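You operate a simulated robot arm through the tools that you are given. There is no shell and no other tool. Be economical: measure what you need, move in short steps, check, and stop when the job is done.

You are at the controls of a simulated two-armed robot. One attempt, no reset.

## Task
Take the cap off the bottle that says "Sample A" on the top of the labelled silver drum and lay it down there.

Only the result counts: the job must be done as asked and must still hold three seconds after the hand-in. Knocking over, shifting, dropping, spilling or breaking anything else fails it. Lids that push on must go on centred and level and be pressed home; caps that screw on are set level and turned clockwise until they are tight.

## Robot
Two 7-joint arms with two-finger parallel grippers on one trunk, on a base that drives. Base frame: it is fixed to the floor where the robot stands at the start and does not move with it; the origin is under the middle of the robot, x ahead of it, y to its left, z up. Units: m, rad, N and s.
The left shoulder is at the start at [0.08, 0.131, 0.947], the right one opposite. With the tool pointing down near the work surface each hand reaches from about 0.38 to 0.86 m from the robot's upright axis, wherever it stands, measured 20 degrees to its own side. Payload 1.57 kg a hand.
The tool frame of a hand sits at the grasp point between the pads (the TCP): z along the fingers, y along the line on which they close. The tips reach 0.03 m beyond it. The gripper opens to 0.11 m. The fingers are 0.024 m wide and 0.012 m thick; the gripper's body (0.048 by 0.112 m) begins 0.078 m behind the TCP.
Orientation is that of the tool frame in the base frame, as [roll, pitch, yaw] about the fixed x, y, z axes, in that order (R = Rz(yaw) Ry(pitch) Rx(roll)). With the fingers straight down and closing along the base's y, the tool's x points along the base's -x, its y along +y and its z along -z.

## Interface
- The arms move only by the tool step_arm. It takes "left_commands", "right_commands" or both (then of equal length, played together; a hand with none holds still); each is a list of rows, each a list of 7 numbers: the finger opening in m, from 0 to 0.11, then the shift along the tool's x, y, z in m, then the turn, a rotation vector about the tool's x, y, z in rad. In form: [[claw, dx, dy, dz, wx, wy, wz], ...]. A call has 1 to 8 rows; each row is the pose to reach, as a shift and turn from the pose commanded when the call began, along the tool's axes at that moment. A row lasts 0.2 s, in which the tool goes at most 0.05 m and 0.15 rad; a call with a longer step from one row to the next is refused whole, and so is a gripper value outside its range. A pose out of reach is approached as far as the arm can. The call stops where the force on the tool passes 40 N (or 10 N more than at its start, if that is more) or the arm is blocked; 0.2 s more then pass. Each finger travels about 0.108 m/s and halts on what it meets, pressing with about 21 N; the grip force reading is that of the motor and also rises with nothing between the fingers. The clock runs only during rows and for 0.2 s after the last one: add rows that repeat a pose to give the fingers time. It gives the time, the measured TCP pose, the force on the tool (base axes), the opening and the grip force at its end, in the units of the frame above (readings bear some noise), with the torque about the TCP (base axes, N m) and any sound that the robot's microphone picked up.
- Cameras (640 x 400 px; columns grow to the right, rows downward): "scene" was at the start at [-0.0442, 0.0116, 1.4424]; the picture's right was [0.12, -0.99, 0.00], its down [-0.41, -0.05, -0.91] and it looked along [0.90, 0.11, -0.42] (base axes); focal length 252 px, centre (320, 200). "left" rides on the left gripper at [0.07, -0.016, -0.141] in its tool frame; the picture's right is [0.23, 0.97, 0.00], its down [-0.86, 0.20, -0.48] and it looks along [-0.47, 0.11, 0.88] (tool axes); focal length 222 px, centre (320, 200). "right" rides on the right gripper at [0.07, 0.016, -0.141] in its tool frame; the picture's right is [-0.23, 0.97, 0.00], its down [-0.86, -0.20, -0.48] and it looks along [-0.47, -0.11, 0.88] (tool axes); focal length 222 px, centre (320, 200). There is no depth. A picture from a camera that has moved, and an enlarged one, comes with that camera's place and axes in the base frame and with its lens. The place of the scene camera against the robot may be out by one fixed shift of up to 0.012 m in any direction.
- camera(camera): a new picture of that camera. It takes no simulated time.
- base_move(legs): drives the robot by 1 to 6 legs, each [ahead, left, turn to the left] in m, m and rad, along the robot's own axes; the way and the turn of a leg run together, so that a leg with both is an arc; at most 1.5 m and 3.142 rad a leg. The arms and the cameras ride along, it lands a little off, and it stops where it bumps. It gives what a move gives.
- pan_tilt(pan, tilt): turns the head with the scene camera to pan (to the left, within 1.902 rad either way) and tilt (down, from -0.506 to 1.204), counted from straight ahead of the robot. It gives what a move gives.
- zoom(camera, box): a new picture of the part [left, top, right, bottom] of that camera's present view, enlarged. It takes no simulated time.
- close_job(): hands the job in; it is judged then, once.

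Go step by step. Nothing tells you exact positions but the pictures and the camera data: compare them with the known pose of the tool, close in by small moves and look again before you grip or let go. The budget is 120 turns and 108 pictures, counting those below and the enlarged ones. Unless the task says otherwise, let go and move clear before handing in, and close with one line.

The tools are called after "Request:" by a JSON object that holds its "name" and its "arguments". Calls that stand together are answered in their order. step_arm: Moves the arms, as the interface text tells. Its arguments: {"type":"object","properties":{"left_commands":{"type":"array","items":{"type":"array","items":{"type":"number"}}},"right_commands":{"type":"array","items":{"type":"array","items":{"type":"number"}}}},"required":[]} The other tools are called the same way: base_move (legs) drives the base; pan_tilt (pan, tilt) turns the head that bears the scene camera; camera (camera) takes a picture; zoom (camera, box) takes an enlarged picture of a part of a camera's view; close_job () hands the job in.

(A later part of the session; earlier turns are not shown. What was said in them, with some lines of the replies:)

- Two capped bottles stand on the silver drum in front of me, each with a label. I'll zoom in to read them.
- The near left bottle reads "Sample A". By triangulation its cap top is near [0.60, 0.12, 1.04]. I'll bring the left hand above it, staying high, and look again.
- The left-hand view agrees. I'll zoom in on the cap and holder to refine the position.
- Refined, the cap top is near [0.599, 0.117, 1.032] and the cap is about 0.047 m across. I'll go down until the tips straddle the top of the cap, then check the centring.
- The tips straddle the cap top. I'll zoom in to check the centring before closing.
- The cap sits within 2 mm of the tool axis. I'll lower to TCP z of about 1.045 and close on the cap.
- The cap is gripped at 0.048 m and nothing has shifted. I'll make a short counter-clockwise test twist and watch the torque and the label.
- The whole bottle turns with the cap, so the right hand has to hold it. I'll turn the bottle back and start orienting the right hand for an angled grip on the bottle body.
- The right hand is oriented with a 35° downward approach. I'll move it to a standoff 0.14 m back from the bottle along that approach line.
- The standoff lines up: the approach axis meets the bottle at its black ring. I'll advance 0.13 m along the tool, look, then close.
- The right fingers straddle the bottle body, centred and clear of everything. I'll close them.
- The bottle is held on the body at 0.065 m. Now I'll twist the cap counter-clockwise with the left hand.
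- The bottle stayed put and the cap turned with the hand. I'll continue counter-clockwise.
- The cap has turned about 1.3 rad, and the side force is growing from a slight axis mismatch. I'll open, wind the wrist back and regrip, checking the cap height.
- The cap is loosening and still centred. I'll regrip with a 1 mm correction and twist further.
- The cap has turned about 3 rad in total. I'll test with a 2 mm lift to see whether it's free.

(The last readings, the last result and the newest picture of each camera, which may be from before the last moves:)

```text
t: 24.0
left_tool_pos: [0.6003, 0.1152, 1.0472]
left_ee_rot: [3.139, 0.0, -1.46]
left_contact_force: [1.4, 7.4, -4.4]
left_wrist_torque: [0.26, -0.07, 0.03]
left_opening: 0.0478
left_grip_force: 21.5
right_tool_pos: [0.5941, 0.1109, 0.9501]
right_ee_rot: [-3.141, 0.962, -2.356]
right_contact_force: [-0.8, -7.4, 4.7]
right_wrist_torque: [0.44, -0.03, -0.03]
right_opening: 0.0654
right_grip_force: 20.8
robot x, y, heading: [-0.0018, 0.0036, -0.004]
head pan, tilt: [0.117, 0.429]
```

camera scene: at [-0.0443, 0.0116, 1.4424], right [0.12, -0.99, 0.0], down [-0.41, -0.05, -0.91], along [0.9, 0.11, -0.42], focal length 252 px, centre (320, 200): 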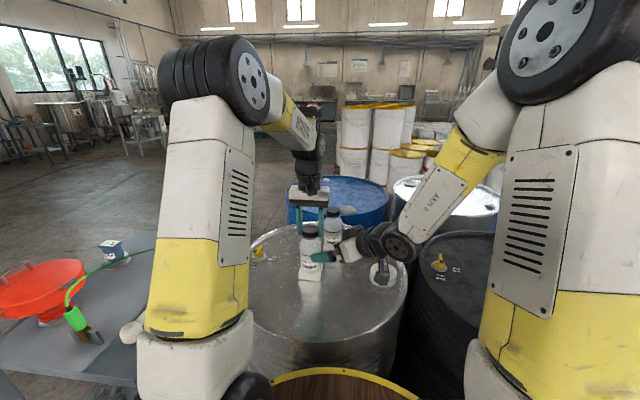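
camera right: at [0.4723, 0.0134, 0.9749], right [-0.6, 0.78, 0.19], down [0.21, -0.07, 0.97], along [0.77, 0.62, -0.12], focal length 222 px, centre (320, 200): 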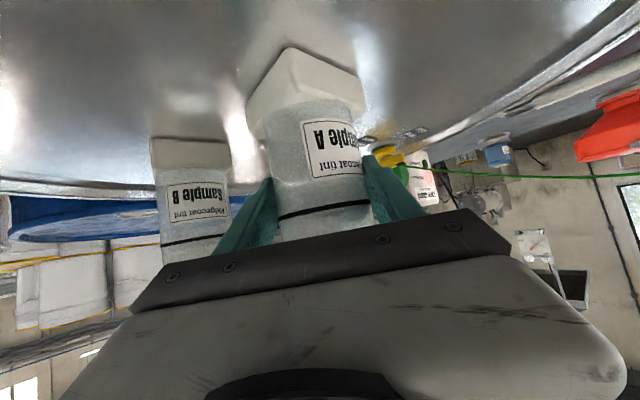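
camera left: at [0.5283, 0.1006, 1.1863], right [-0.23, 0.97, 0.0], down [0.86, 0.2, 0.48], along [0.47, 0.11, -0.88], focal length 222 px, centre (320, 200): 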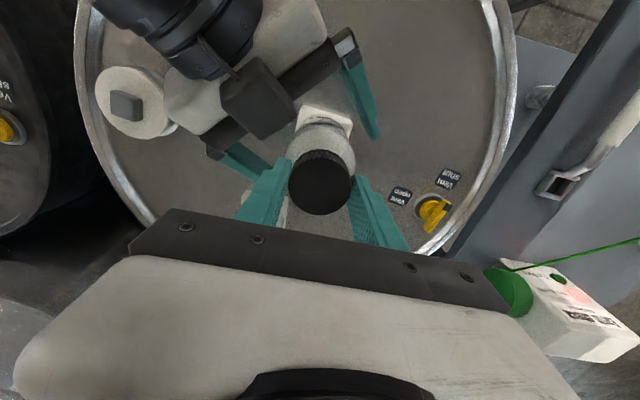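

It still holds (4 N downward), so the thread is still engaged. I'll do another regrip-and-twist cycle.

Request:
{"name": "step_arm", "arguments": {"left_commands": [[0.065, 0, 0, 0, 0, 0, 0], [0.075, 0, 0, 0, 0, 0, 0], [0.075, 0, 0, 0, 0, 0, 0.14], [0.075, 0, 0, 0, 0, 0, 0.28], [0.075, 0, 0, 0, 0, 0, 0.42], [0.075, 0, 0, 0, 0, 0, 0.56], [0.075, 0, 0, 0, 0, 0, 0.7], [0.075, 0, 0, 0, 0, 0, 0.84]]}}

Request:
{"name": "step_arm", "arguments": {"left_commands": [[0.075, 0, 0, 0, 0, 0, 0.14], [0.075, 0, 0, 0, 0, 0, 0.28], [0.075, 0, 0, 0, 0, 0, 0.42], [0.075, 0, 0, 0, 0, 0, 0.56], [0.075, 0, 0, 0, 0, 0, 0.7], [0.075, 0, 0, 0, 0, 0, 0.84], [0.075, 0, 0, 0, 0, 0, 0.84]]}}

Request:
{"name": "zoom", "arguments": {"camera": "left", "box": [240, 100, 400, 220]}}

Request:
{"name": "zoom", "arguments": {"camera": "scene", "box": [265, 190, 365, 290]}}

```text
t: 25.8
left_tool_pos: [0.6005, 0.1167, 1.0478]
left_ee_rot: [-3.141, 0.003, -2.303]
left_contact_force: [-0.2, 0.2, -0.2]
left_wrist_torque: [0.03, -0.05, 0.0]
left_opening: 0.075
left_grip_force: 0.1
right_tool_pos: [0.5939, 0.1109, 0.9525]
right_ee_rot: [-3.141, 0.959, -2.356]
right_contact_force: [-0.6, 0.4, 2.9]
right_wrist_torque: [-0.04, 0.05, -0.04]
right_opening: 0.0653
right_grip_force: 20.8
robot x, y, heading: [-0.0045, 0.0017, 0.003]
head pan, tilt: [0.117, 0.429]
```

```text
t: 27.4
left_tool_pos: [0.6013, 0.1153, 1.0474]
left_ee_rot: [-3.14, 0.0, 3.138]
left_contact_force: [0.7, 0.3, 0.0]
left_wrist_torque: [-0.01, 0.02, 0.0]
left_opening: 0.0751
left_grip_force: 0.1
right_tool_pos: [0.596, 0.1109, 0.9509]
right_ee_rot: [-3.141, 0.961, -2.355]
right_contact_force: [-1.3, 0.7, 2.8]
right_wrist_torque: [-0.08, 0.04, -0.04]
right_opening: 0.065
right_grip_force: 20.6
robot x, y, heading: [-0.0007, -0.0023, -0.003]
head pan, tilt: [0.117, 0.429]
```

```text
3.33 times, centred on (320, 160) of left
camera zoom: at [0.5293, 0.0995, 1.1882], right [-0.23, 0.97, 0.0], down [0.86, 0.2, 0.48], along [0.47, 0.11, -0.88], focal length 740 px, centre (320, 333)
```

zoom: 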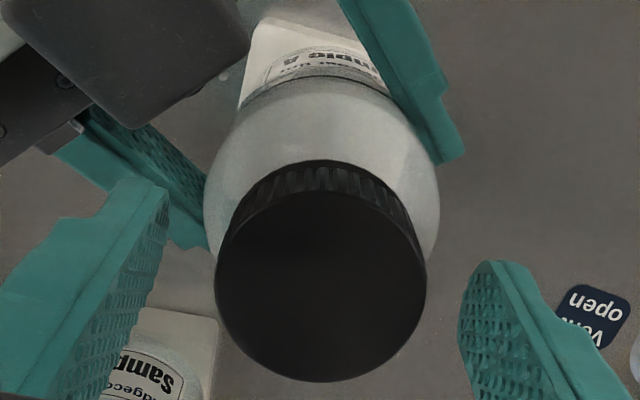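

```text
4.00 times, centred on (315, 240) of scene
camera zoom: at [-0.0443, 0.0117, 1.4424], right [0.12, -0.99, 0.0], down [-0.41, -0.05, -0.91], along [0.9, 0.11, -0.42], focal length 1009 px, centre (340, 40)
```

zoom: 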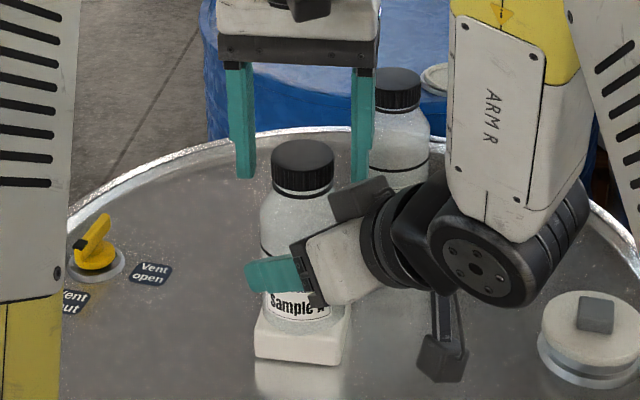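

The cap is a couple of millimetres higher. I'll regrip and twist about 2 rad with a slight rise.

Request:
{"name": "step_arm", "arguments": {"left_commands": [[0.06, 0, 0, 0, 0, 0, 0], [0.045, 0, 0, 0, 0, 0, 0], [0.03, 0, 0, 0, 0, 0, 0], [0.03, 0, 0, 0, 0, 0, 0]]}}

Request:
{"name": "step_arm", "arguments": {"left_commands": [[0.03, 0, 0, 0, 0, 0, -0.14], [0.03, 0, 0, 0, 0, 0, -0.28], [0.03, 0, 0, 0, 0, 0, -0.42], [0.03, 0, 0, -0.0005, 0, 0, -0.56], [0.03, 0, 0, -0.0005, 0, 0, -0.7], [0.03, 0, 0, -0.0005, 0, 0, -0.84], [0.03, 0, 0, -0.0005, 0, 0, -0.98], [0.03, 0, 0, -0.0005, 0, 0, -1.12]]}}

Request:
{"name": "step_arm", "arguments": {"left_commands": [[0.03, 0, 0, -0.0005, 0, 0, -0.14], [0.03, 0, 0, -0.0005, 0, 0, -0.28], [0.03, 0, 0, -0.0005, 0, 0, -0.42], [0.03, 0, 0, -0.0005, 0, 0, -0.56], [0.03, 0, 0, -0.0005, 0, 0, -0.7], [0.03, 0, 0, -0.0005, 0, 0, -0.84], [0.03, 0, 0, -0.0005, 0, 0, -0.84]]}}

Request:
{"name": "zoom", "arguments": {"camera": "scene", "box": [265, 190, 365, 290]}}

```text
t: 28.4
left_tool_pos: [0.5994, 0.116, 1.0466]
left_ee_rot: [3.141, 0.0, 3.141]
left_contact_force: [-0.4, 1.6, -0.6]
left_wrist_torque: [0.03, 0.0, -0.03]
left_opening: 0.0475
left_grip_force: 21.2
right_tool_pos: [0.5945, 0.11, 0.9504]
right_ee_rot: [3.14, 0.961, -2.355]
right_contact_force: [-0.9, -0.4, 2.6]
right_wrist_torque: [0.03, 0.09, -0.01]
right_opening: 0.0652
right_grip_force: 20.9
robot x, y, heading: [0.0038, -0.0007, -0.002]
head pan, tilt: [0.117, 0.429]
```

```text
t: 30.2
left_tool_pos: [0.6004, 0.1152, 1.0488]
left_ee_rot: [3.14, -0.001, -2.02]
left_contact_force: [0.8, 0.0, -0.9]
left_wrist_torque: [0.03, 0.02, 0.0]
left_opening: 0.0476
left_grip_force: 21.2
right_tool_pos: [0.5954, 0.1113, 0.9516]
right_ee_rot: [3.141, 0.959, -2.356]
right_contact_force: [0.0, 0.3, 0.3]
right_wrist_torque: [-0.05, 0.0, -0.03]
right_opening: 0.065
right_grip_force: 20.9
robot x, y, heading: [0.0027, 0.0025, -0.005]
head pan, tilt: [0.117, 0.429]
```

```text
t: 31.8
left_tool_pos: [0.5994, 0.1147, 1.0498]
left_ee_rot: [-3.141, -0.001, -1.178]
left_contact_force: [-0.2, -0.3, 0.5]
left_wrist_torque: [0.02, 0.03, -0.01]
left_opening: 0.0475
left_grip_force: 20.8
right_tool_pos: [0.595, 0.1106, 0.9509]
right_ee_rot: [3.141, 0.959, -2.356]
right_contact_force: [-0.6, 0.6, 0.7]
right_wrist_torque: [-0.06, -0.02, -0.05]
right_opening: 0.0653
right_grip_force: 21.4
robot x, y, heading: [-0.0001, -0.0006, 0.001]
head pan, tilt: [0.117, 0.429]
```

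```text
4.00 times, centred on (315, 240) of scene
camera zoom: at [-0.0442, 0.0116, 1.4424], right [0.12, -0.99, 0.0], down [-0.41, -0.05, -0.91], along [0.9, 0.11, -0.42], focal length 1009 px, centre (340, 40)
```

zoom: 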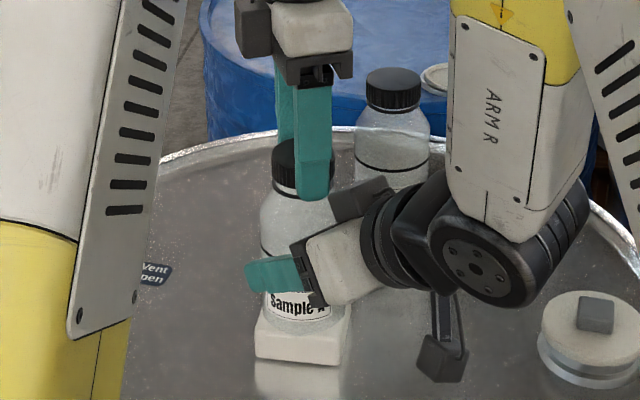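

All forces have dropped to zero, so the cap seems free. I'll lift it slowly.

Request:
{"name": "step_arm", "arguments": {"left_commands": [[0.03, 0, 0, -0.002, 0, 0, 0], [0.03, 0, 0, -0.004, 0, 0, 0], [0.03, 0, 0, -0.008, 0, 0, 0], [0.03, 0, 0, -0.014, 0, 0, 0], [0.03, 0, 0, -0.02, 0, 0, 0], [0.03, 0, 0, -0.03, 0, 0, 0], [0.03, 0, 0, -0.03, 0, 0, 0]]}}

Request:
{"name": "zoom", "arguments": {"camera": "scene", "box": [265, 190, 365, 290]}}

```text
t: 33.4
left_tool_pos: [0.6014, 0.1167, 1.0795]
left_ee_rot: [-3.14, 0.0, -1.182]
left_contact_force: [0.7, 0.1, -0.3]
left_wrist_torque: [0.02, -0.02, 0.02]
left_opening: 0.0475
left_grip_force: 20.9
right_tool_pos: [0.5953, 0.1111, 0.9507]
right_ee_rot: [-3.141, 0.961, -2.356]
right_contact_force: [0.0, -0.3, 0.6]
right_wrist_torque: [-0.03, 0.0, -0.01]
right_opening: 0.0651
right_grip_force: 20.8
robot x, y, heading: [-0.0028, -0.0037, 0.0]
head pan, tilt: [0.117, 0.429]
```

```text
4.00 times, centred on (315, 240) of scene
camera zoom: at [-0.0442, 0.0116, 1.4424], right [0.12, -0.99, 0.0], down [-0.41, -0.05, -0.91], along [0.9, 0.11, -0.42], focal length 1009 px, centre (340, 40)
```

zoom: 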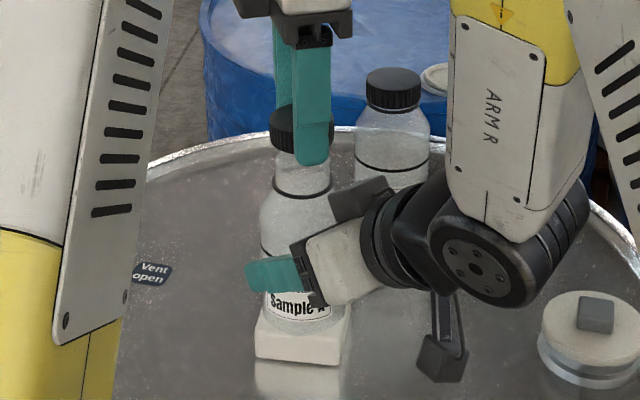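

The cap is off. I'll raise it, wind the wrist back and carry it over an open spot on the same drum near (0.52, 0.22), then let go of the bottle with the right hand.

Request:
{"name": "step_arm", "arguments": {"left_commands": [[0.03, 0, 0, -0.035, 0, 0, 0], [0.03, 0, 0, -0.07, 0, 0, 0], [0.03, 0, 0, -0.07, 0, 0, 0.14], [0.03, 0, 0, -0.07, 0, 0, 0.28], [0.03, 0, 0, -0.07, 0, 0, 0.42], [0.03, 0, 0, -0.07, 0, 0, 0.56], [0.03, 0, 0, -0.07, 0, 0, 0.7], [0.03, 0, 0, -0.07, 0, 0, 0.84]]}}

Request:
{"name": "step_arm", "arguments": {"left_commands": [[0.03, 0, 0, 0, 0, 0, 0.14], [0.03, 0, 0, 0, 0, 0, 0.28], [0.03, 0, 0, 0, 0, 0, 0.42], [0.03, 0, 0, 0, 0, 0, 0.56], [0.03, 0, 0, 0, 0, 0, 0.7], [0.03, 0, 0, 0, 0, 0, 0.84], [0.03, 0, 0, 0, 0, 0, 0.98], [0.03, 0, 0, 0, 0, 0, 1.12]]}}

Request:
{"name": "step_arm", "arguments": {"left_commands": [[0.03, 0.016, 0.021, 0, 0, 0, 0], [0.03, 0.032, 0.042, 0, 0, 0, 0], [0.03, 0.048, 0.063, 0, 0, 0, 0], [0.03, 0.064, 0.084, 0, 0, 0, 0], [0.03, 0.08, 0.104, 0, 0, 0, 0], [0.03, 0.08, 0.104, 0, 0, 0, 0]]}}

Request:
{"name": "camera", "arguments": {"camera": "left"}}

Request:
{"name": "camera", "arguments": {"camera": "scene"}}

```text
t: 35.2
left_tool_pos: [0.6015, 0.1161, 1.1502]
left_ee_rot: [-3.141, 0.001, -2.022]
left_contact_force: [-0.6, 0.3, 0.2]
left_wrist_torque: [0.02, 0.04, 0.01]
left_opening: 0.0473
left_grip_force: 21.1
right_tool_pos: [0.595, 0.1112, 0.9508]
right_ee_rot: [3.141, 0.959, -2.357]
right_contact_force: [0.4, -0.1, 0.0]
right_wrist_torque: [0.0, -0.01, 0.0]
right_opening: 0.0648
right_grip_force: 20.8
robot x, y, heading: [-0.0007, 0.0023, 0.0]
head pan, tilt: [0.117, 0.429]
```

```text
t: 37.0
left_tool_pos: [0.6007, 0.1166, 1.1498]
left_ee_rot: [3.141, 0.001, 3.138]
left_contact_force: [0.5, 0.3, -0.8]
left_wrist_torque: [-0.01, -0.01, 0.0]
left_opening: 0.0471
left_grip_force: 21.0
right_tool_pos: [0.594, 0.1107, 0.9504]
right_ee_rot: [3.141, 0.958, -2.355]
right_contact_force: [-0.3, 0.5, -0.2]
right_wrist_torque: [0.01, -0.01, 0.01]
right_opening: 0.0651
right_grip_force: 20.7
robot x, y, heading: [0.0018, 0.0005, 0.0]
head pan, tilt: [0.117, 0.429]
```

```text
t: 38.4
left_tool_pos: [0.5217, 0.2185, 1.1484]
left_ee_rot: [3.141, 0.001, 3.141]
left_contact_force: [0.6, 0.0, 0.5]
left_wrist_torque: [-0.02, -0.03, 0.03]
left_opening: 0.0476
left_grip_force: 21.4
right_tool_pos: [0.5944, 0.1103, 0.9511]
right_ee_rot: [-3.141, 0.96, -2.356]
right_contact_force: [0.2, 0.0, -0.1]
right_wrist_torque: [0.0, 0.02, 0.0]
right_opening: 0.0651
right_grip_force: 21.3
robot x, y, heading: [-0.0017, 0.0005, -0.0]
head pan, tilt: [0.117, 0.429]
```

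```text
66 pictures are left
camera left: at [0.4504, 0.2021, 1.2896], right [-0.23, 0.97, 0.0], down [0.86, 0.2, 0.48], along [0.47, 0.11, -0.88], focal length 222 px, centre (320, 200)
```

left: 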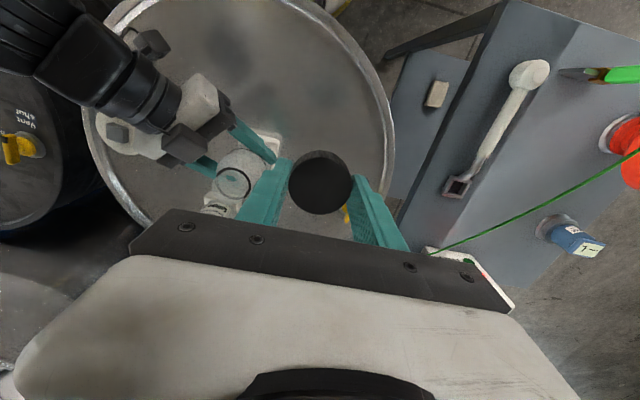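

```text
65 pictures are left
camera scene: at [-0.0442, 0.0117, 1.4424], right [0.12, -0.99, 0.0], down [-0.41, -0.05, -0.91], along [0.9, 0.11, -0.42], focal length 252 px, centre (320, 200)
```

scene: 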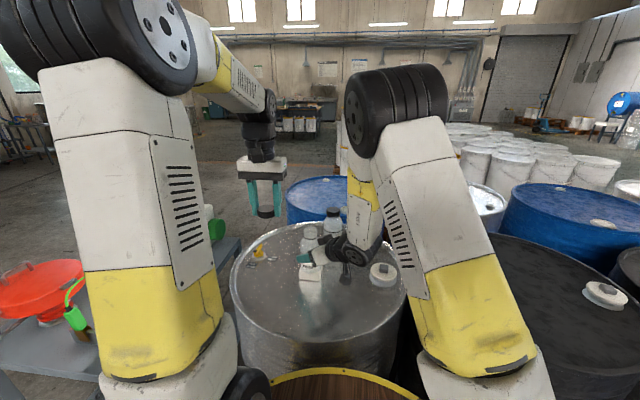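

The spot below is bare drum top. I'll open the right hand and back it straight out along the approach line, then away to the right.

Request:
{"name": "step_arm", "arguments": {"right_commands": [[0.08, 0, 0, 0, 0, 0, 0], [0.11, 0, 0, 0, 0, 0, 0], [0.11, 0, 0, 0, 0, 0, 0], [0.11, 0, 0, -0.02, 0, 0, 0], [0.11, 0, 0, -0.05, 0, 0, 0], [0.11, 0, 0, -0.09, 0, 0, 0], [0.11, 0, 0, -0.13, 0, 0, 0]]}}

Request:
{"name": "step_arm", "arguments": {"right_commands": [[0.11, -0.0095, -0.0272, -0.0307, 0, 0, 0], [0.11, -0.0189, -0.0544, -0.0613, 0, 0, 0], [0.11, -0.0284, -0.0817, -0.092, 0, 0, 0], [0.11, -0.0378, -0.1089, -0.1226, 0, 0, 0], [0.11, -0.0473, -0.1361, -0.1533, 0, 0, 0]]}}

Request:
{"name": "camera", "arguments": {"camera": "scene"}}

Request:
{"name": "zoom", "arguments": {"camera": "scene", "box": [220, 180, 420, 305]}}

```text
t: 40.0
left_tool_pos: [0.5221, 0.2186, 1.1483]
left_ee_rot: [-3.139, 0.001, -3.141]
left_contact_force: [0.2, 0.7, -1.0]
left_wrist_torque: [-0.03, 0.05, 0.0]
left_opening: 0.0474
left_grip_force: 20.9
right_tool_pos: [0.5189, 0.0373, 1.0267]
right_ee_rot: [-3.14, 0.957, -2.356]
right_contact_force: [0.4, -0.2, -0.2]
right_wrist_torque: [-0.07, 0.02, 0.0]
right_opening: 0.1097
right_grip_force: 0.1
robot x, y, heading: [0.0, -0.0005, 0.004]
head pan, tilt: [0.117, 0.429]
```

```text
t: 41.2
left_tool_pos: [0.5225, 0.2181, 1.1486]
left_ee_rot: [3.14, 0.001, 3.141]
left_contact_force: [-0.1, 0.3, -0.8]
left_wrist_torque: [-0.01, 0.03, 0.02]
left_opening: 0.0473
left_grip_force: 21.0
right_tool_pos: [0.5453, -0.1291, 1.1532]
right_ee_rot: [3.141, 0.962, -2.357]
right_contact_force: [0.3, 0.0, -0.5]
right_wrist_torque: [-0.01, 0.02, -0.01]
right_opening: 0.11
right_grip_force: 0.0
robot x, y, heading: [0.0001, -0.0007, 0.001]
head pan, tilt: [0.117, 0.429]
```

```text
64 pictures are left
camera scene: at [-0.0442, 0.0118, 1.4424], right [0.12, -0.99, 0.0], down [-0.41, -0.05, -0.91], along [0.9, 0.11, -0.42], focal length 252 px, centre (320, 200)
```

scene: 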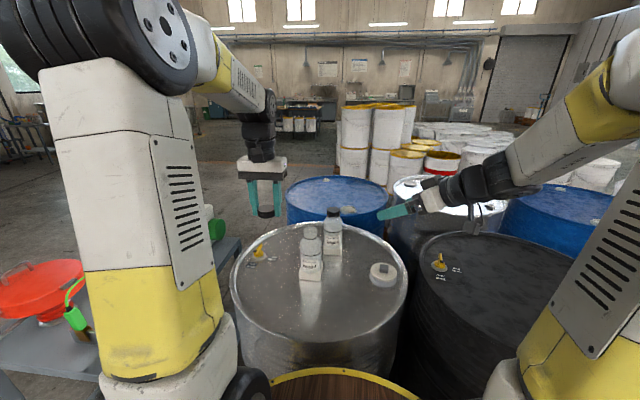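

```text
3.20 times, centred on (320, 242) of scene
camera zoom: at [-0.0442, 0.0118, 1.4424], right [0.12, -0.99, 0.0], down [-0.41, -0.05, -0.91], along [0.9, 0.11, -0.42], focal length 807 px, centre (320, 64)
```

zoom: 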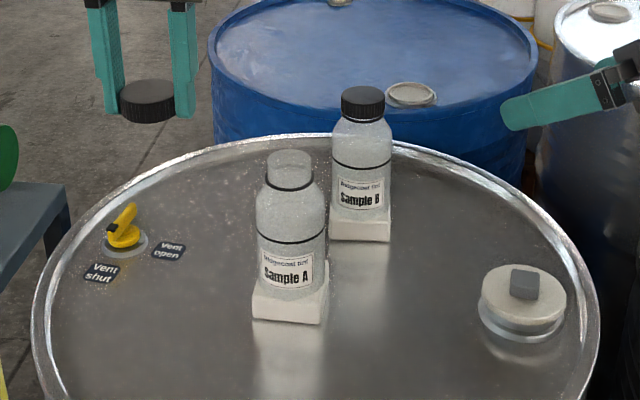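

Bottle A stands uncapped and steady, and the right hand is clear. I'll lower the cap toward the drum top and stop a little above it to check.

Request:
{"name": "step_arm", "arguments": {"left_commands": [[0.03, 0, 0, 0.04, 0, 0, 0], [0.03, 0, 0, 0.08, 0, 0, 0], [0.03, 0, 0, 0.12, 0, 0, 0], [0.03, 0, 0, 0.16, 0, 0, 0], [0.03, 0, 0, 0.19, 0, 0, 0], [0.03, 0, 0, 0.21, 0, 0, 0], [0.03, 0, 0, 0.21, 0, 0, 0]]}}

Request:
{"name": "zoom", "arguments": {"camera": "scene", "box": [220, 200, 350, 300]}}

Request:
{"name": "camera", "arguments": {"camera": "left"}}

Request:
{"name": "camera", "arguments": {"camera": "right"}}

```text
t: 42.8
left_tool_pos: [0.5205, 0.2204, 0.94]
left_ee_rot: [-3.14, 0.001, -3.141]
left_contact_force: [0.6, 0.8, 0.5]
left_wrist_torque: [-0.05, 0.0, -0.01]
left_opening: 0.0474
left_grip_force: 20.8
right_tool_pos: [0.545, -0.1287, 1.1523]
right_ee_rot: [-3.141, 0.96, -2.356]
right_contact_force: [-0.3, -0.8, -0.3]
right_wrist_torque: [-0.02, 0.03, -0.01]
right_opening: 0.1099
right_grip_force: 0.1
robot x, y, heading: [-0.0008, -0.0024, -0.003]
head pan, tilt: [0.117, 0.429]
```

```text
4.00 times, centred on (285, 250) of scene
camera zoom: at [-0.0443, 0.0116, 1.4424], right [0.12, -0.99, 0.0], down [-0.41, -0.05, -0.91], along [0.9, 0.11, -0.42], focal length 1009 px, centre (460, 0)
```

zoom: 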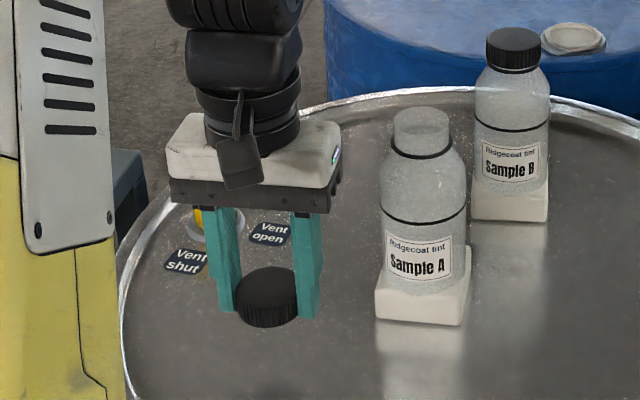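

```text
61 pictures are left
camera left: at [0.4496, 0.2037, 1.0808], right [-0.23, 0.97, 0.0], down [0.86, 0.2, 0.48], along [0.47, 0.11, -0.88], focal length 222 px, centre (320, 200)
```

left: 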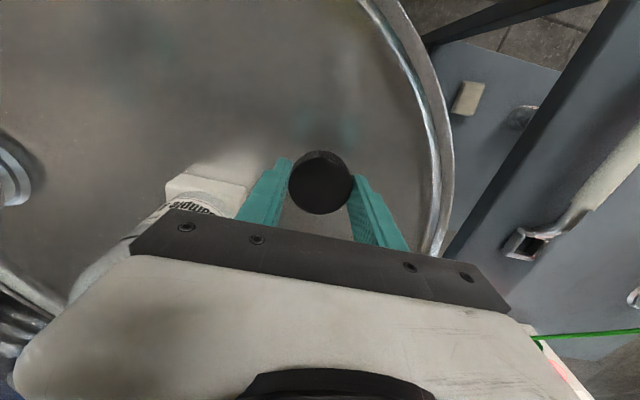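

```text
60 pictures are left
camera right: at [0.4233, -0.2262, 1.1763], right [-0.6, 0.78, 0.19], down [0.21, -0.07, 0.97], along [0.77, 0.62, -0.12], focal length 222 px, centre (320, 200)
```

right: 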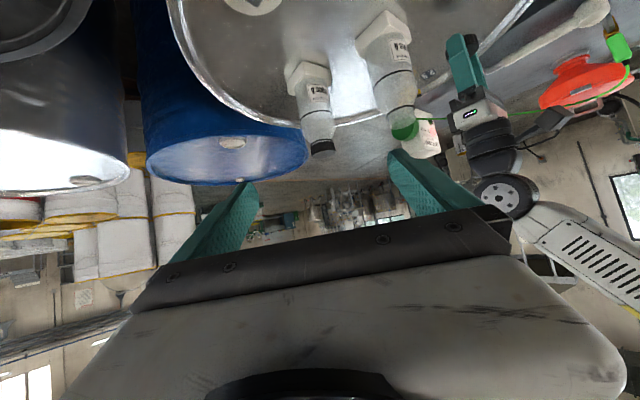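

It's still above the surface. I'll go on down slowly and watch the force.

Request:
{"name": "step_arm", "arguments": {"left_commands": [[0.03, 0, 0, 0.005, 0, 0, 0], [0.03, 0, 0, 0.01, 0, 0, 0], [0.03, 0, 0, 0.015, 0, 0, 0], [0.03, 0, 0, 0.02, 0, 0, 0], [0.03, 0, 0, 0.024, 0, 0, 0], [0.03, 0, 0, 0.027, 0, 0, 0], [0.03, 0, 0, 0.03, 0, 0, 0]]}}

Request:
{"name": "zoom", "arguments": {"camera": "scene", "box": [220, 200, 350, 300]}}

```text
t: 44.4
left_tool_pos: [0.5205, 0.2198, 0.9079]
left_ee_rot: [3.142, 0.002, -3.142]
left_contact_force: [0.4, 0.0, -0.1]
left_wrist_torque: [0.01, 0.01, -0.02]
left_opening: 0.0474
left_grip_force: 21.1
right_tool_pos: [0.5463, -0.1284, 1.1521]
right_ee_rot: [-3.141, 0.959, -2.356]
right_contact_force: [-0.2, 0.3, 0.3]
right_wrist_torque: [0.01, 0.0, 0.01]
right_opening: 0.1101
right_grip_force: 0.1
robot x, y, heading: [0.0013, -0.0026, -0.002]
head pan, tilt: [0.117, 0.429]
```

```text
4.00 times, centred on (285, 250) of scene
camera zoom: at [-0.0443, 0.0116, 1.4424], right [0.12, -0.99, 0.0], down [-0.41, -0.05, -0.91], along [0.9, 0.11, -0.42], focal length 1009 px, centre (460, 0)
```

zoom: 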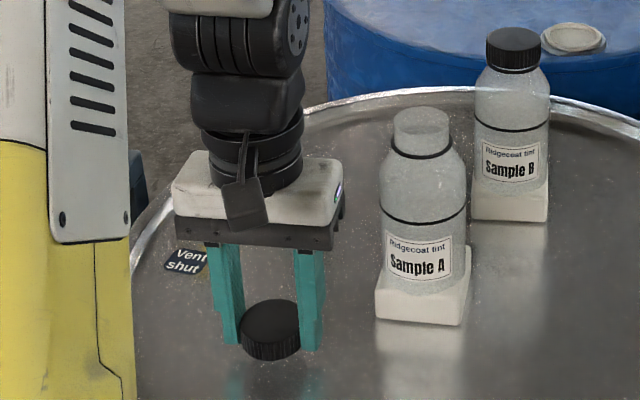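

The reflection shows a small gap remaining. I'll take a few more millimetres in small rows.

Request:
{"name": "step_arm", "arguments": {"left_commands": [[0.03, 0, 0, 0.002, 0, 0, 0], [0.03, 0, 0, 0.004, 0, 0, 0], [0.03, 0, 0, 0.004, 0, 0, 0]]}}

Request:
{"name": "zoom", "arguments": {"camera": "scene", "box": [255, 265, 315, 305]}}

```text
t: 45.2
left_tool_pos: [0.5203, 0.2198, 0.9052]
left_ee_rot: [-3.141, 0.001, -3.142]
left_contact_force: [0.2, 0.3, -1.1]
left_wrist_torque: [0.03, 0.01, -0.03]
left_opening: 0.0473
left_grip_force: 21.0
right_tool_pos: [0.5454, -0.1297, 1.153]
right_ee_rot: [-3.142, 0.961, -2.356]
right_contact_force: [0.1, 0.5, 0.7]
right_wrist_torque: [0.01, 0.01, -0.02]
right_opening: 0.1099
right_grip_force: 0.0
robot x, y, heading: [-0.0018, -0.0018, 0.003]
head pan, tilt: [0.117, 0.429]
```

```text
10.00 times, centred on (285, 285) of scene
camera zoom: at [-0.0442, 0.0116, 1.4424], right [0.12, -0.99, 0.0], down [-0.41, -0.05, -0.91], along [0.9, 0.11, -0.42], focal length 2522 px, centre (670, -650)
```

zoom: 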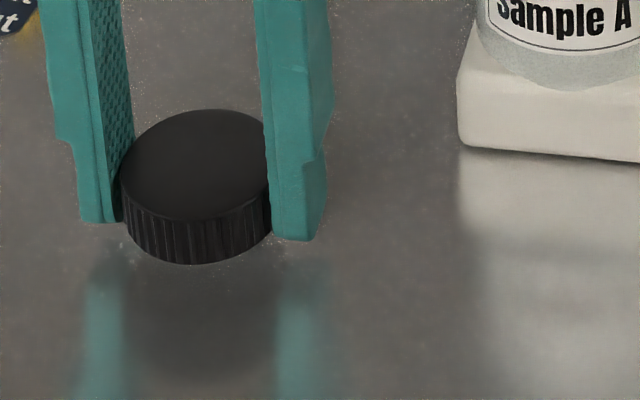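

Request:
{"name": "step_arm", "arguments": {"left_commands": [[0.03, 0, 0, 0.0015, 0, 0, 0], [0.03, 0, 0, 0.003, 0, 0, 0], [0.03, 0, 0, 0.003, 0, 0, 0]]}}

Request:
{"name": "zoom", "arguments": {"camera": "scene", "box": [255, 265, 315, 305]}}

```text
t: 46.0
left_tool_pos: [0.5204, 0.2203, 0.9016]
left_ee_rot: [3.14, -0.001, -3.141]
left_contact_force: [0.2, 0.5, 0.0]
left_wrist_torque: [0.05, 0.0, 0.02]
left_opening: 0.0472
left_grip_force: 21.1
right_tool_pos: [0.5459, -0.1283, 1.1524]
right_ee_rot: [3.141, 0.96, -2.357]
right_contact_force: [0.8, -0.6, 0.2]
right_wrist_torque: [0.04, 0.01, -0.02]
right_opening: 0.1101
right_grip_force: 0.0
robot x, y, heading: [-0.0032, 0.0014, -0.002]
head pan, tilt: [0.117, 0.429]
```

```text
10.00 times, centred on (285, 285) of scene
camera zoom: at [-0.0442, 0.0116, 1.4424], right [0.12, -0.99, 0.0], down [-0.41, -0.05, -0.91], along [0.9, 0.11, -0.42], focal length 2522 px, centre (670, -650)
```

zoom: 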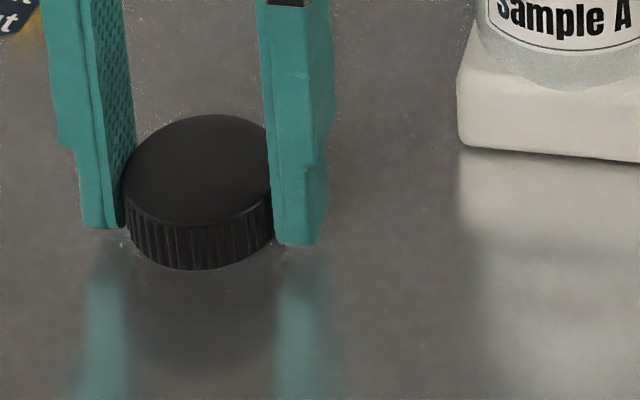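

Request:
{"name": "step_arm", "arguments": {"left_commands": [[0.03, 0, 0, 0.001, 0, 0, 0], [0.03, 0, 0, 0.002, 0, 0, 0], [0.03, 0, 0, 0.003, 0, 0, 0], [0.03, 0, 0, 0.003, 0, 0, 0]]}}

Request:
{"name": "zoom", "arguments": {"camera": "scene", "box": [255, 265, 315, 305]}}

```text
t: 47.0
left_tool_pos: [0.5207, 0.2197, 0.899]
left_ee_rot: [-3.141, 0.0, 3.141]
left_contact_force: [0.0, -0.4, -0.9]
left_wrist_torque: [0.04, 0.03, -0.01]
left_opening: 0.0474
left_grip_force: 21.3
right_tool_pos: [0.5465, -0.1286, 1.1527]
right_ee_rot: [3.141, 0.96, -2.357]
right_contact_force: [0.5, -0.5, 0.8]
right_wrist_torque: [0.04, 0.01, 0.01]
right_opening: 0.1101
right_grip_force: 0.0
robot x, y, heading: [-0.0037, 0.0007, 0.002]
head pan, tilt: [0.117, 0.429]
```

```text
10.00 times, centred on (285, 285) of scene
camera zoom: at [-0.0442, 0.0116, 1.4424], right [0.12, -0.99, 0.0], down [-0.41, -0.05, -0.91], along [0.9, 0.11, -0.42], focal length 2522 px, centre (670, -650)
```

zoom: 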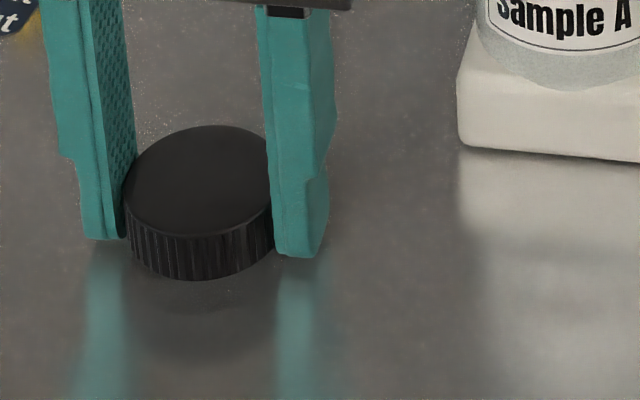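

Request:
{"name": "step_arm", "arguments": {"left_commands": [[0.03, 0, 0, 0.001, 0, 0, 0], [0.03, 0, 0, 0.002, 0, 0, 0], [0.03, 0, 0, 0.002, 0, 0, 0]]}}

Request:
{"name": "zoom", "arguments": {"camera": "scene", "box": [255, 265, 315, 305]}}

```text
t: 47.8
left_tool_pos: [0.5196, 0.2194, 0.8976]
left_ee_rot: [3.141, -0.001, 3.141]
left_contact_force: [0.2, -0.8, 0.1]
left_wrist_torque: [0.03, 0.03, -0.03]
left_opening: 0.0474
left_grip_force: 21.0
right_tool_pos: [0.5468, -0.1286, 1.1521]
right_ee_rot: [-3.141, 0.96, -2.357]
right_contact_force: [0.3, 0.1, -0.2]
right_wrist_torque: [0.0, 0.01, 0.01]
right_opening: 0.1101
right_grip_force: 0.0
robot x, y, heading: [-0.0024, -0.0013, 0.005]
head pan, tilt: [0.117, 0.429]
```

```text
10.00 times, centred on (285, 285) of scene
camera zoom: at [-0.0442, 0.0116, 1.4424], right [0.12, -0.99, 0.0], down [-0.41, -0.05, -0.91], along [0.9, 0.11, -0.42], focal length 2522 px, centre (670, -650)
```

zoom: 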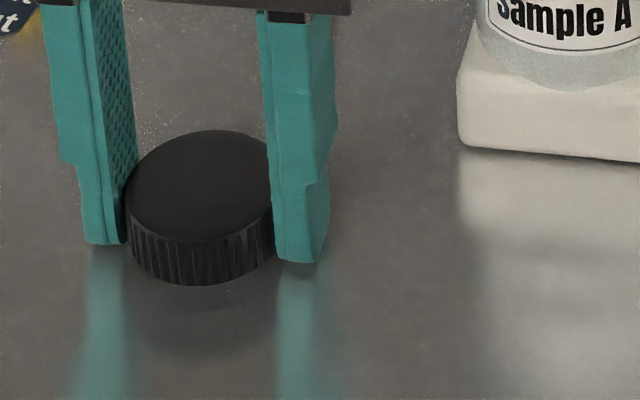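

Request:
{"name": "step_arm", "arguments": {"left_commands": [[0.03, 0, 0, 0.001, 0, 0, 0], [0.03, 0, 0, 0.002, 0, 0, 0], [0.03, 0, 0, 0.002, 0, 0, 0]]}}

Request:
{"name": "zoom", "arguments": {"camera": "scene", "box": [255, 265, 315, 305]}}

```text
t: 48.6
left_tool_pos: [0.52, 0.2209, 0.896]
left_ee_rot: [-3.141, 0.002, -3.141]
left_contact_force: [-3.0, -1.1, 20.9]
left_wrist_torque: [-0.13, 0.34, -0.08]
left_opening: 0.0472
left_grip_force: 21.1
right_tool_pos: [0.5446, -0.1286, 1.1528]
right_ee_rot: [3.141, 0.958, -2.356]
right_contact_force: [0.3, 1.5, 0.8]
right_wrist_torque: [-0.02, -0.02, 0.01]
right_opening: 0.1101
right_grip_force: 0.0
robot x, y, heading: [-0.0007, 0.0026, 0.005]
head pan, tilt: [0.117, 0.429]
```

```text
10.00 times, centred on (285, 285) of scene
camera zoom: at [-0.045, 0.0113, 1.4424], right [0.12, -0.99, 0.0], down [-0.41, -0.05, -0.91], along [0.9, 0.11, -0.42], focal length 2522 px, centre (670, -650)
```

zoom: 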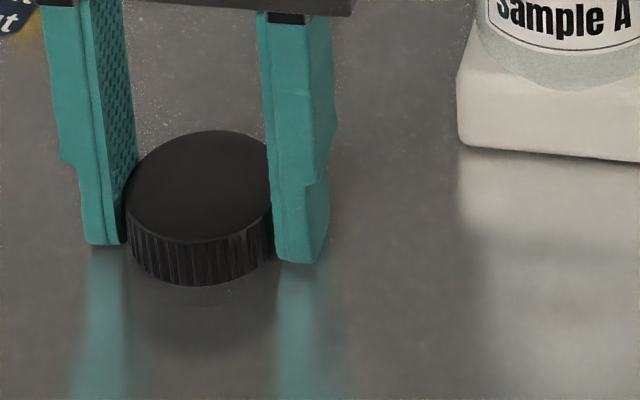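

Contact: 21 N upward and no further descent, so the cap rests on the drum. I'll back off 1.5 mm, open gently, and rise straight up.

Request:
{"name": "step_arm", "arguments": {"left_commands": [[0.03, 0, 0, -0.0015, 0, 0, 0], [0.03, 0, 0, -0.0015, 0, 0, 0], [0.06, 0, 0, -0.0015, 0, 0, 0], [0.08, 0, 0, -0.0015, 0, 0, 0], [0.08, 0, 0, -0.0015, 0, 0, 0], [0.08, 0, 0, -0.02, 0, 0, 0], [0.08, 0, 0, -0.05, 0, 0, 0], [0.08, 0, 0, -0.09, 0, 0, 0]]}}

Request:
{"name": "step_arm", "arguments": {"left_commands": [[0.08, 0, 0, -0.04, 0, 0, 0], [0.08, 0, 0, -0.08, 0, 0, 0], [0.08, 0, 0, -0.12, 0, 0, 0], [0.08, 0, 0, -0.15, 0, 0, 0], [0.08, 0, 0, -0.15, 0, 0, 0]]}}

Request:
{"name": "zoom", "arguments": {"camera": "scene", "box": [220, 180, 420, 340]}}

Request:
{"name": "camera", "arguments": {"camera": "left"}}

```text
t: 50.4
left_tool_pos: [0.5212, 0.2198, 0.9845]
left_ee_rot: [3.14, 0.001, -3.14]
left_contact_force: [0.4, -0.3, -0.2]
left_wrist_torque: [-0.03, 0.02, 0.0]
left_opening: 0.0801
left_grip_force: 0.2
right_tool_pos: [0.5456, -0.1288, 1.1529]
right_ee_rot: [3.141, 0.959, -2.358]
right_contact_force: [0.4, 0.4, -0.1]
right_wrist_torque: [0.02, 0.02, 0.06]
right_opening: 0.1098
right_grip_force: 0.1
robot x, y, heading: [-0.0028, 0.0034, -0.001]
head pan, tilt: [0.117, 0.429]
```

```text
t: 51.6
left_tool_pos: [0.5216, 0.2201, 1.1374]
left_ee_rot: [-3.141, 0.001, -3.14]
left_contact_force: [-0.7, -0.1, 0.1]
left_wrist_torque: [0.03, -0.02, -0.02]
left_opening: 0.0801
left_grip_force: 0.0
right_tool_pos: [0.5449, -0.1287, 1.1513]
right_ee_rot: [-3.141, 0.96, -2.356]
right_contact_force: [-0.2, 0.8, 1.0]
right_wrist_torque: [0.0, 0.03, 0.03]
right_opening: 0.11
right_grip_force: 0.1
robot x, y, heading: [0.0003, 0.0003, -0.001]
head pan, tilt: [0.117, 0.429]
```

```text
2.50 times, centred on (320, 260) of scene
camera zoom: at [-0.0443, 0.0116, 1.4424], right [0.12, -0.99, 0.0], down [-0.41, -0.05, -0.91], along [0.9, 0.11, -0.42], focal length 630 px, centre (320, 50)
```

zoom: 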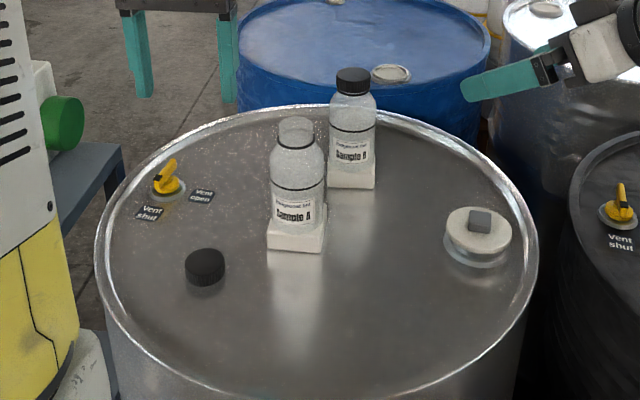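

```text
52 pictures are left
camera left: at [0.4506, 0.2039, 1.278], right [-0.23, 0.97, 0.0], down [0.86, 0.2, 0.48], along [0.47, 0.11, -0.88], focal length 222 px, centre (320, 200)
```

left: 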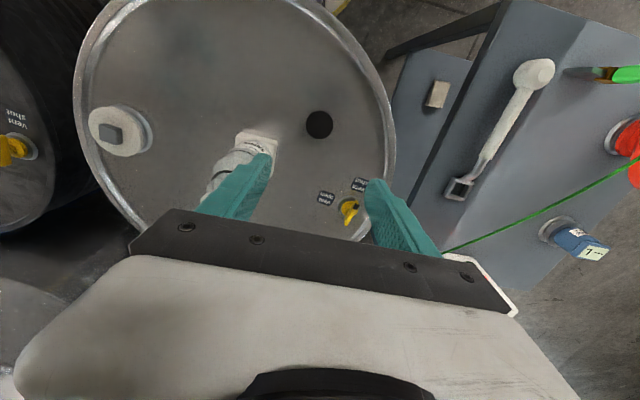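

The cap lies flat on the silver drum, bottle A stands open, and everything else is where it was. Both hands are clear, so I'm handing in.

Request:
{"name": "close_job", "arguments": {}}

```text
The job is handed in.
```

I unscrewed the cap from the "Sample A" bottle and laid it flat on top of the silver drum; the bottle is upright where it stood, nothing else moved, and the job is handed in.
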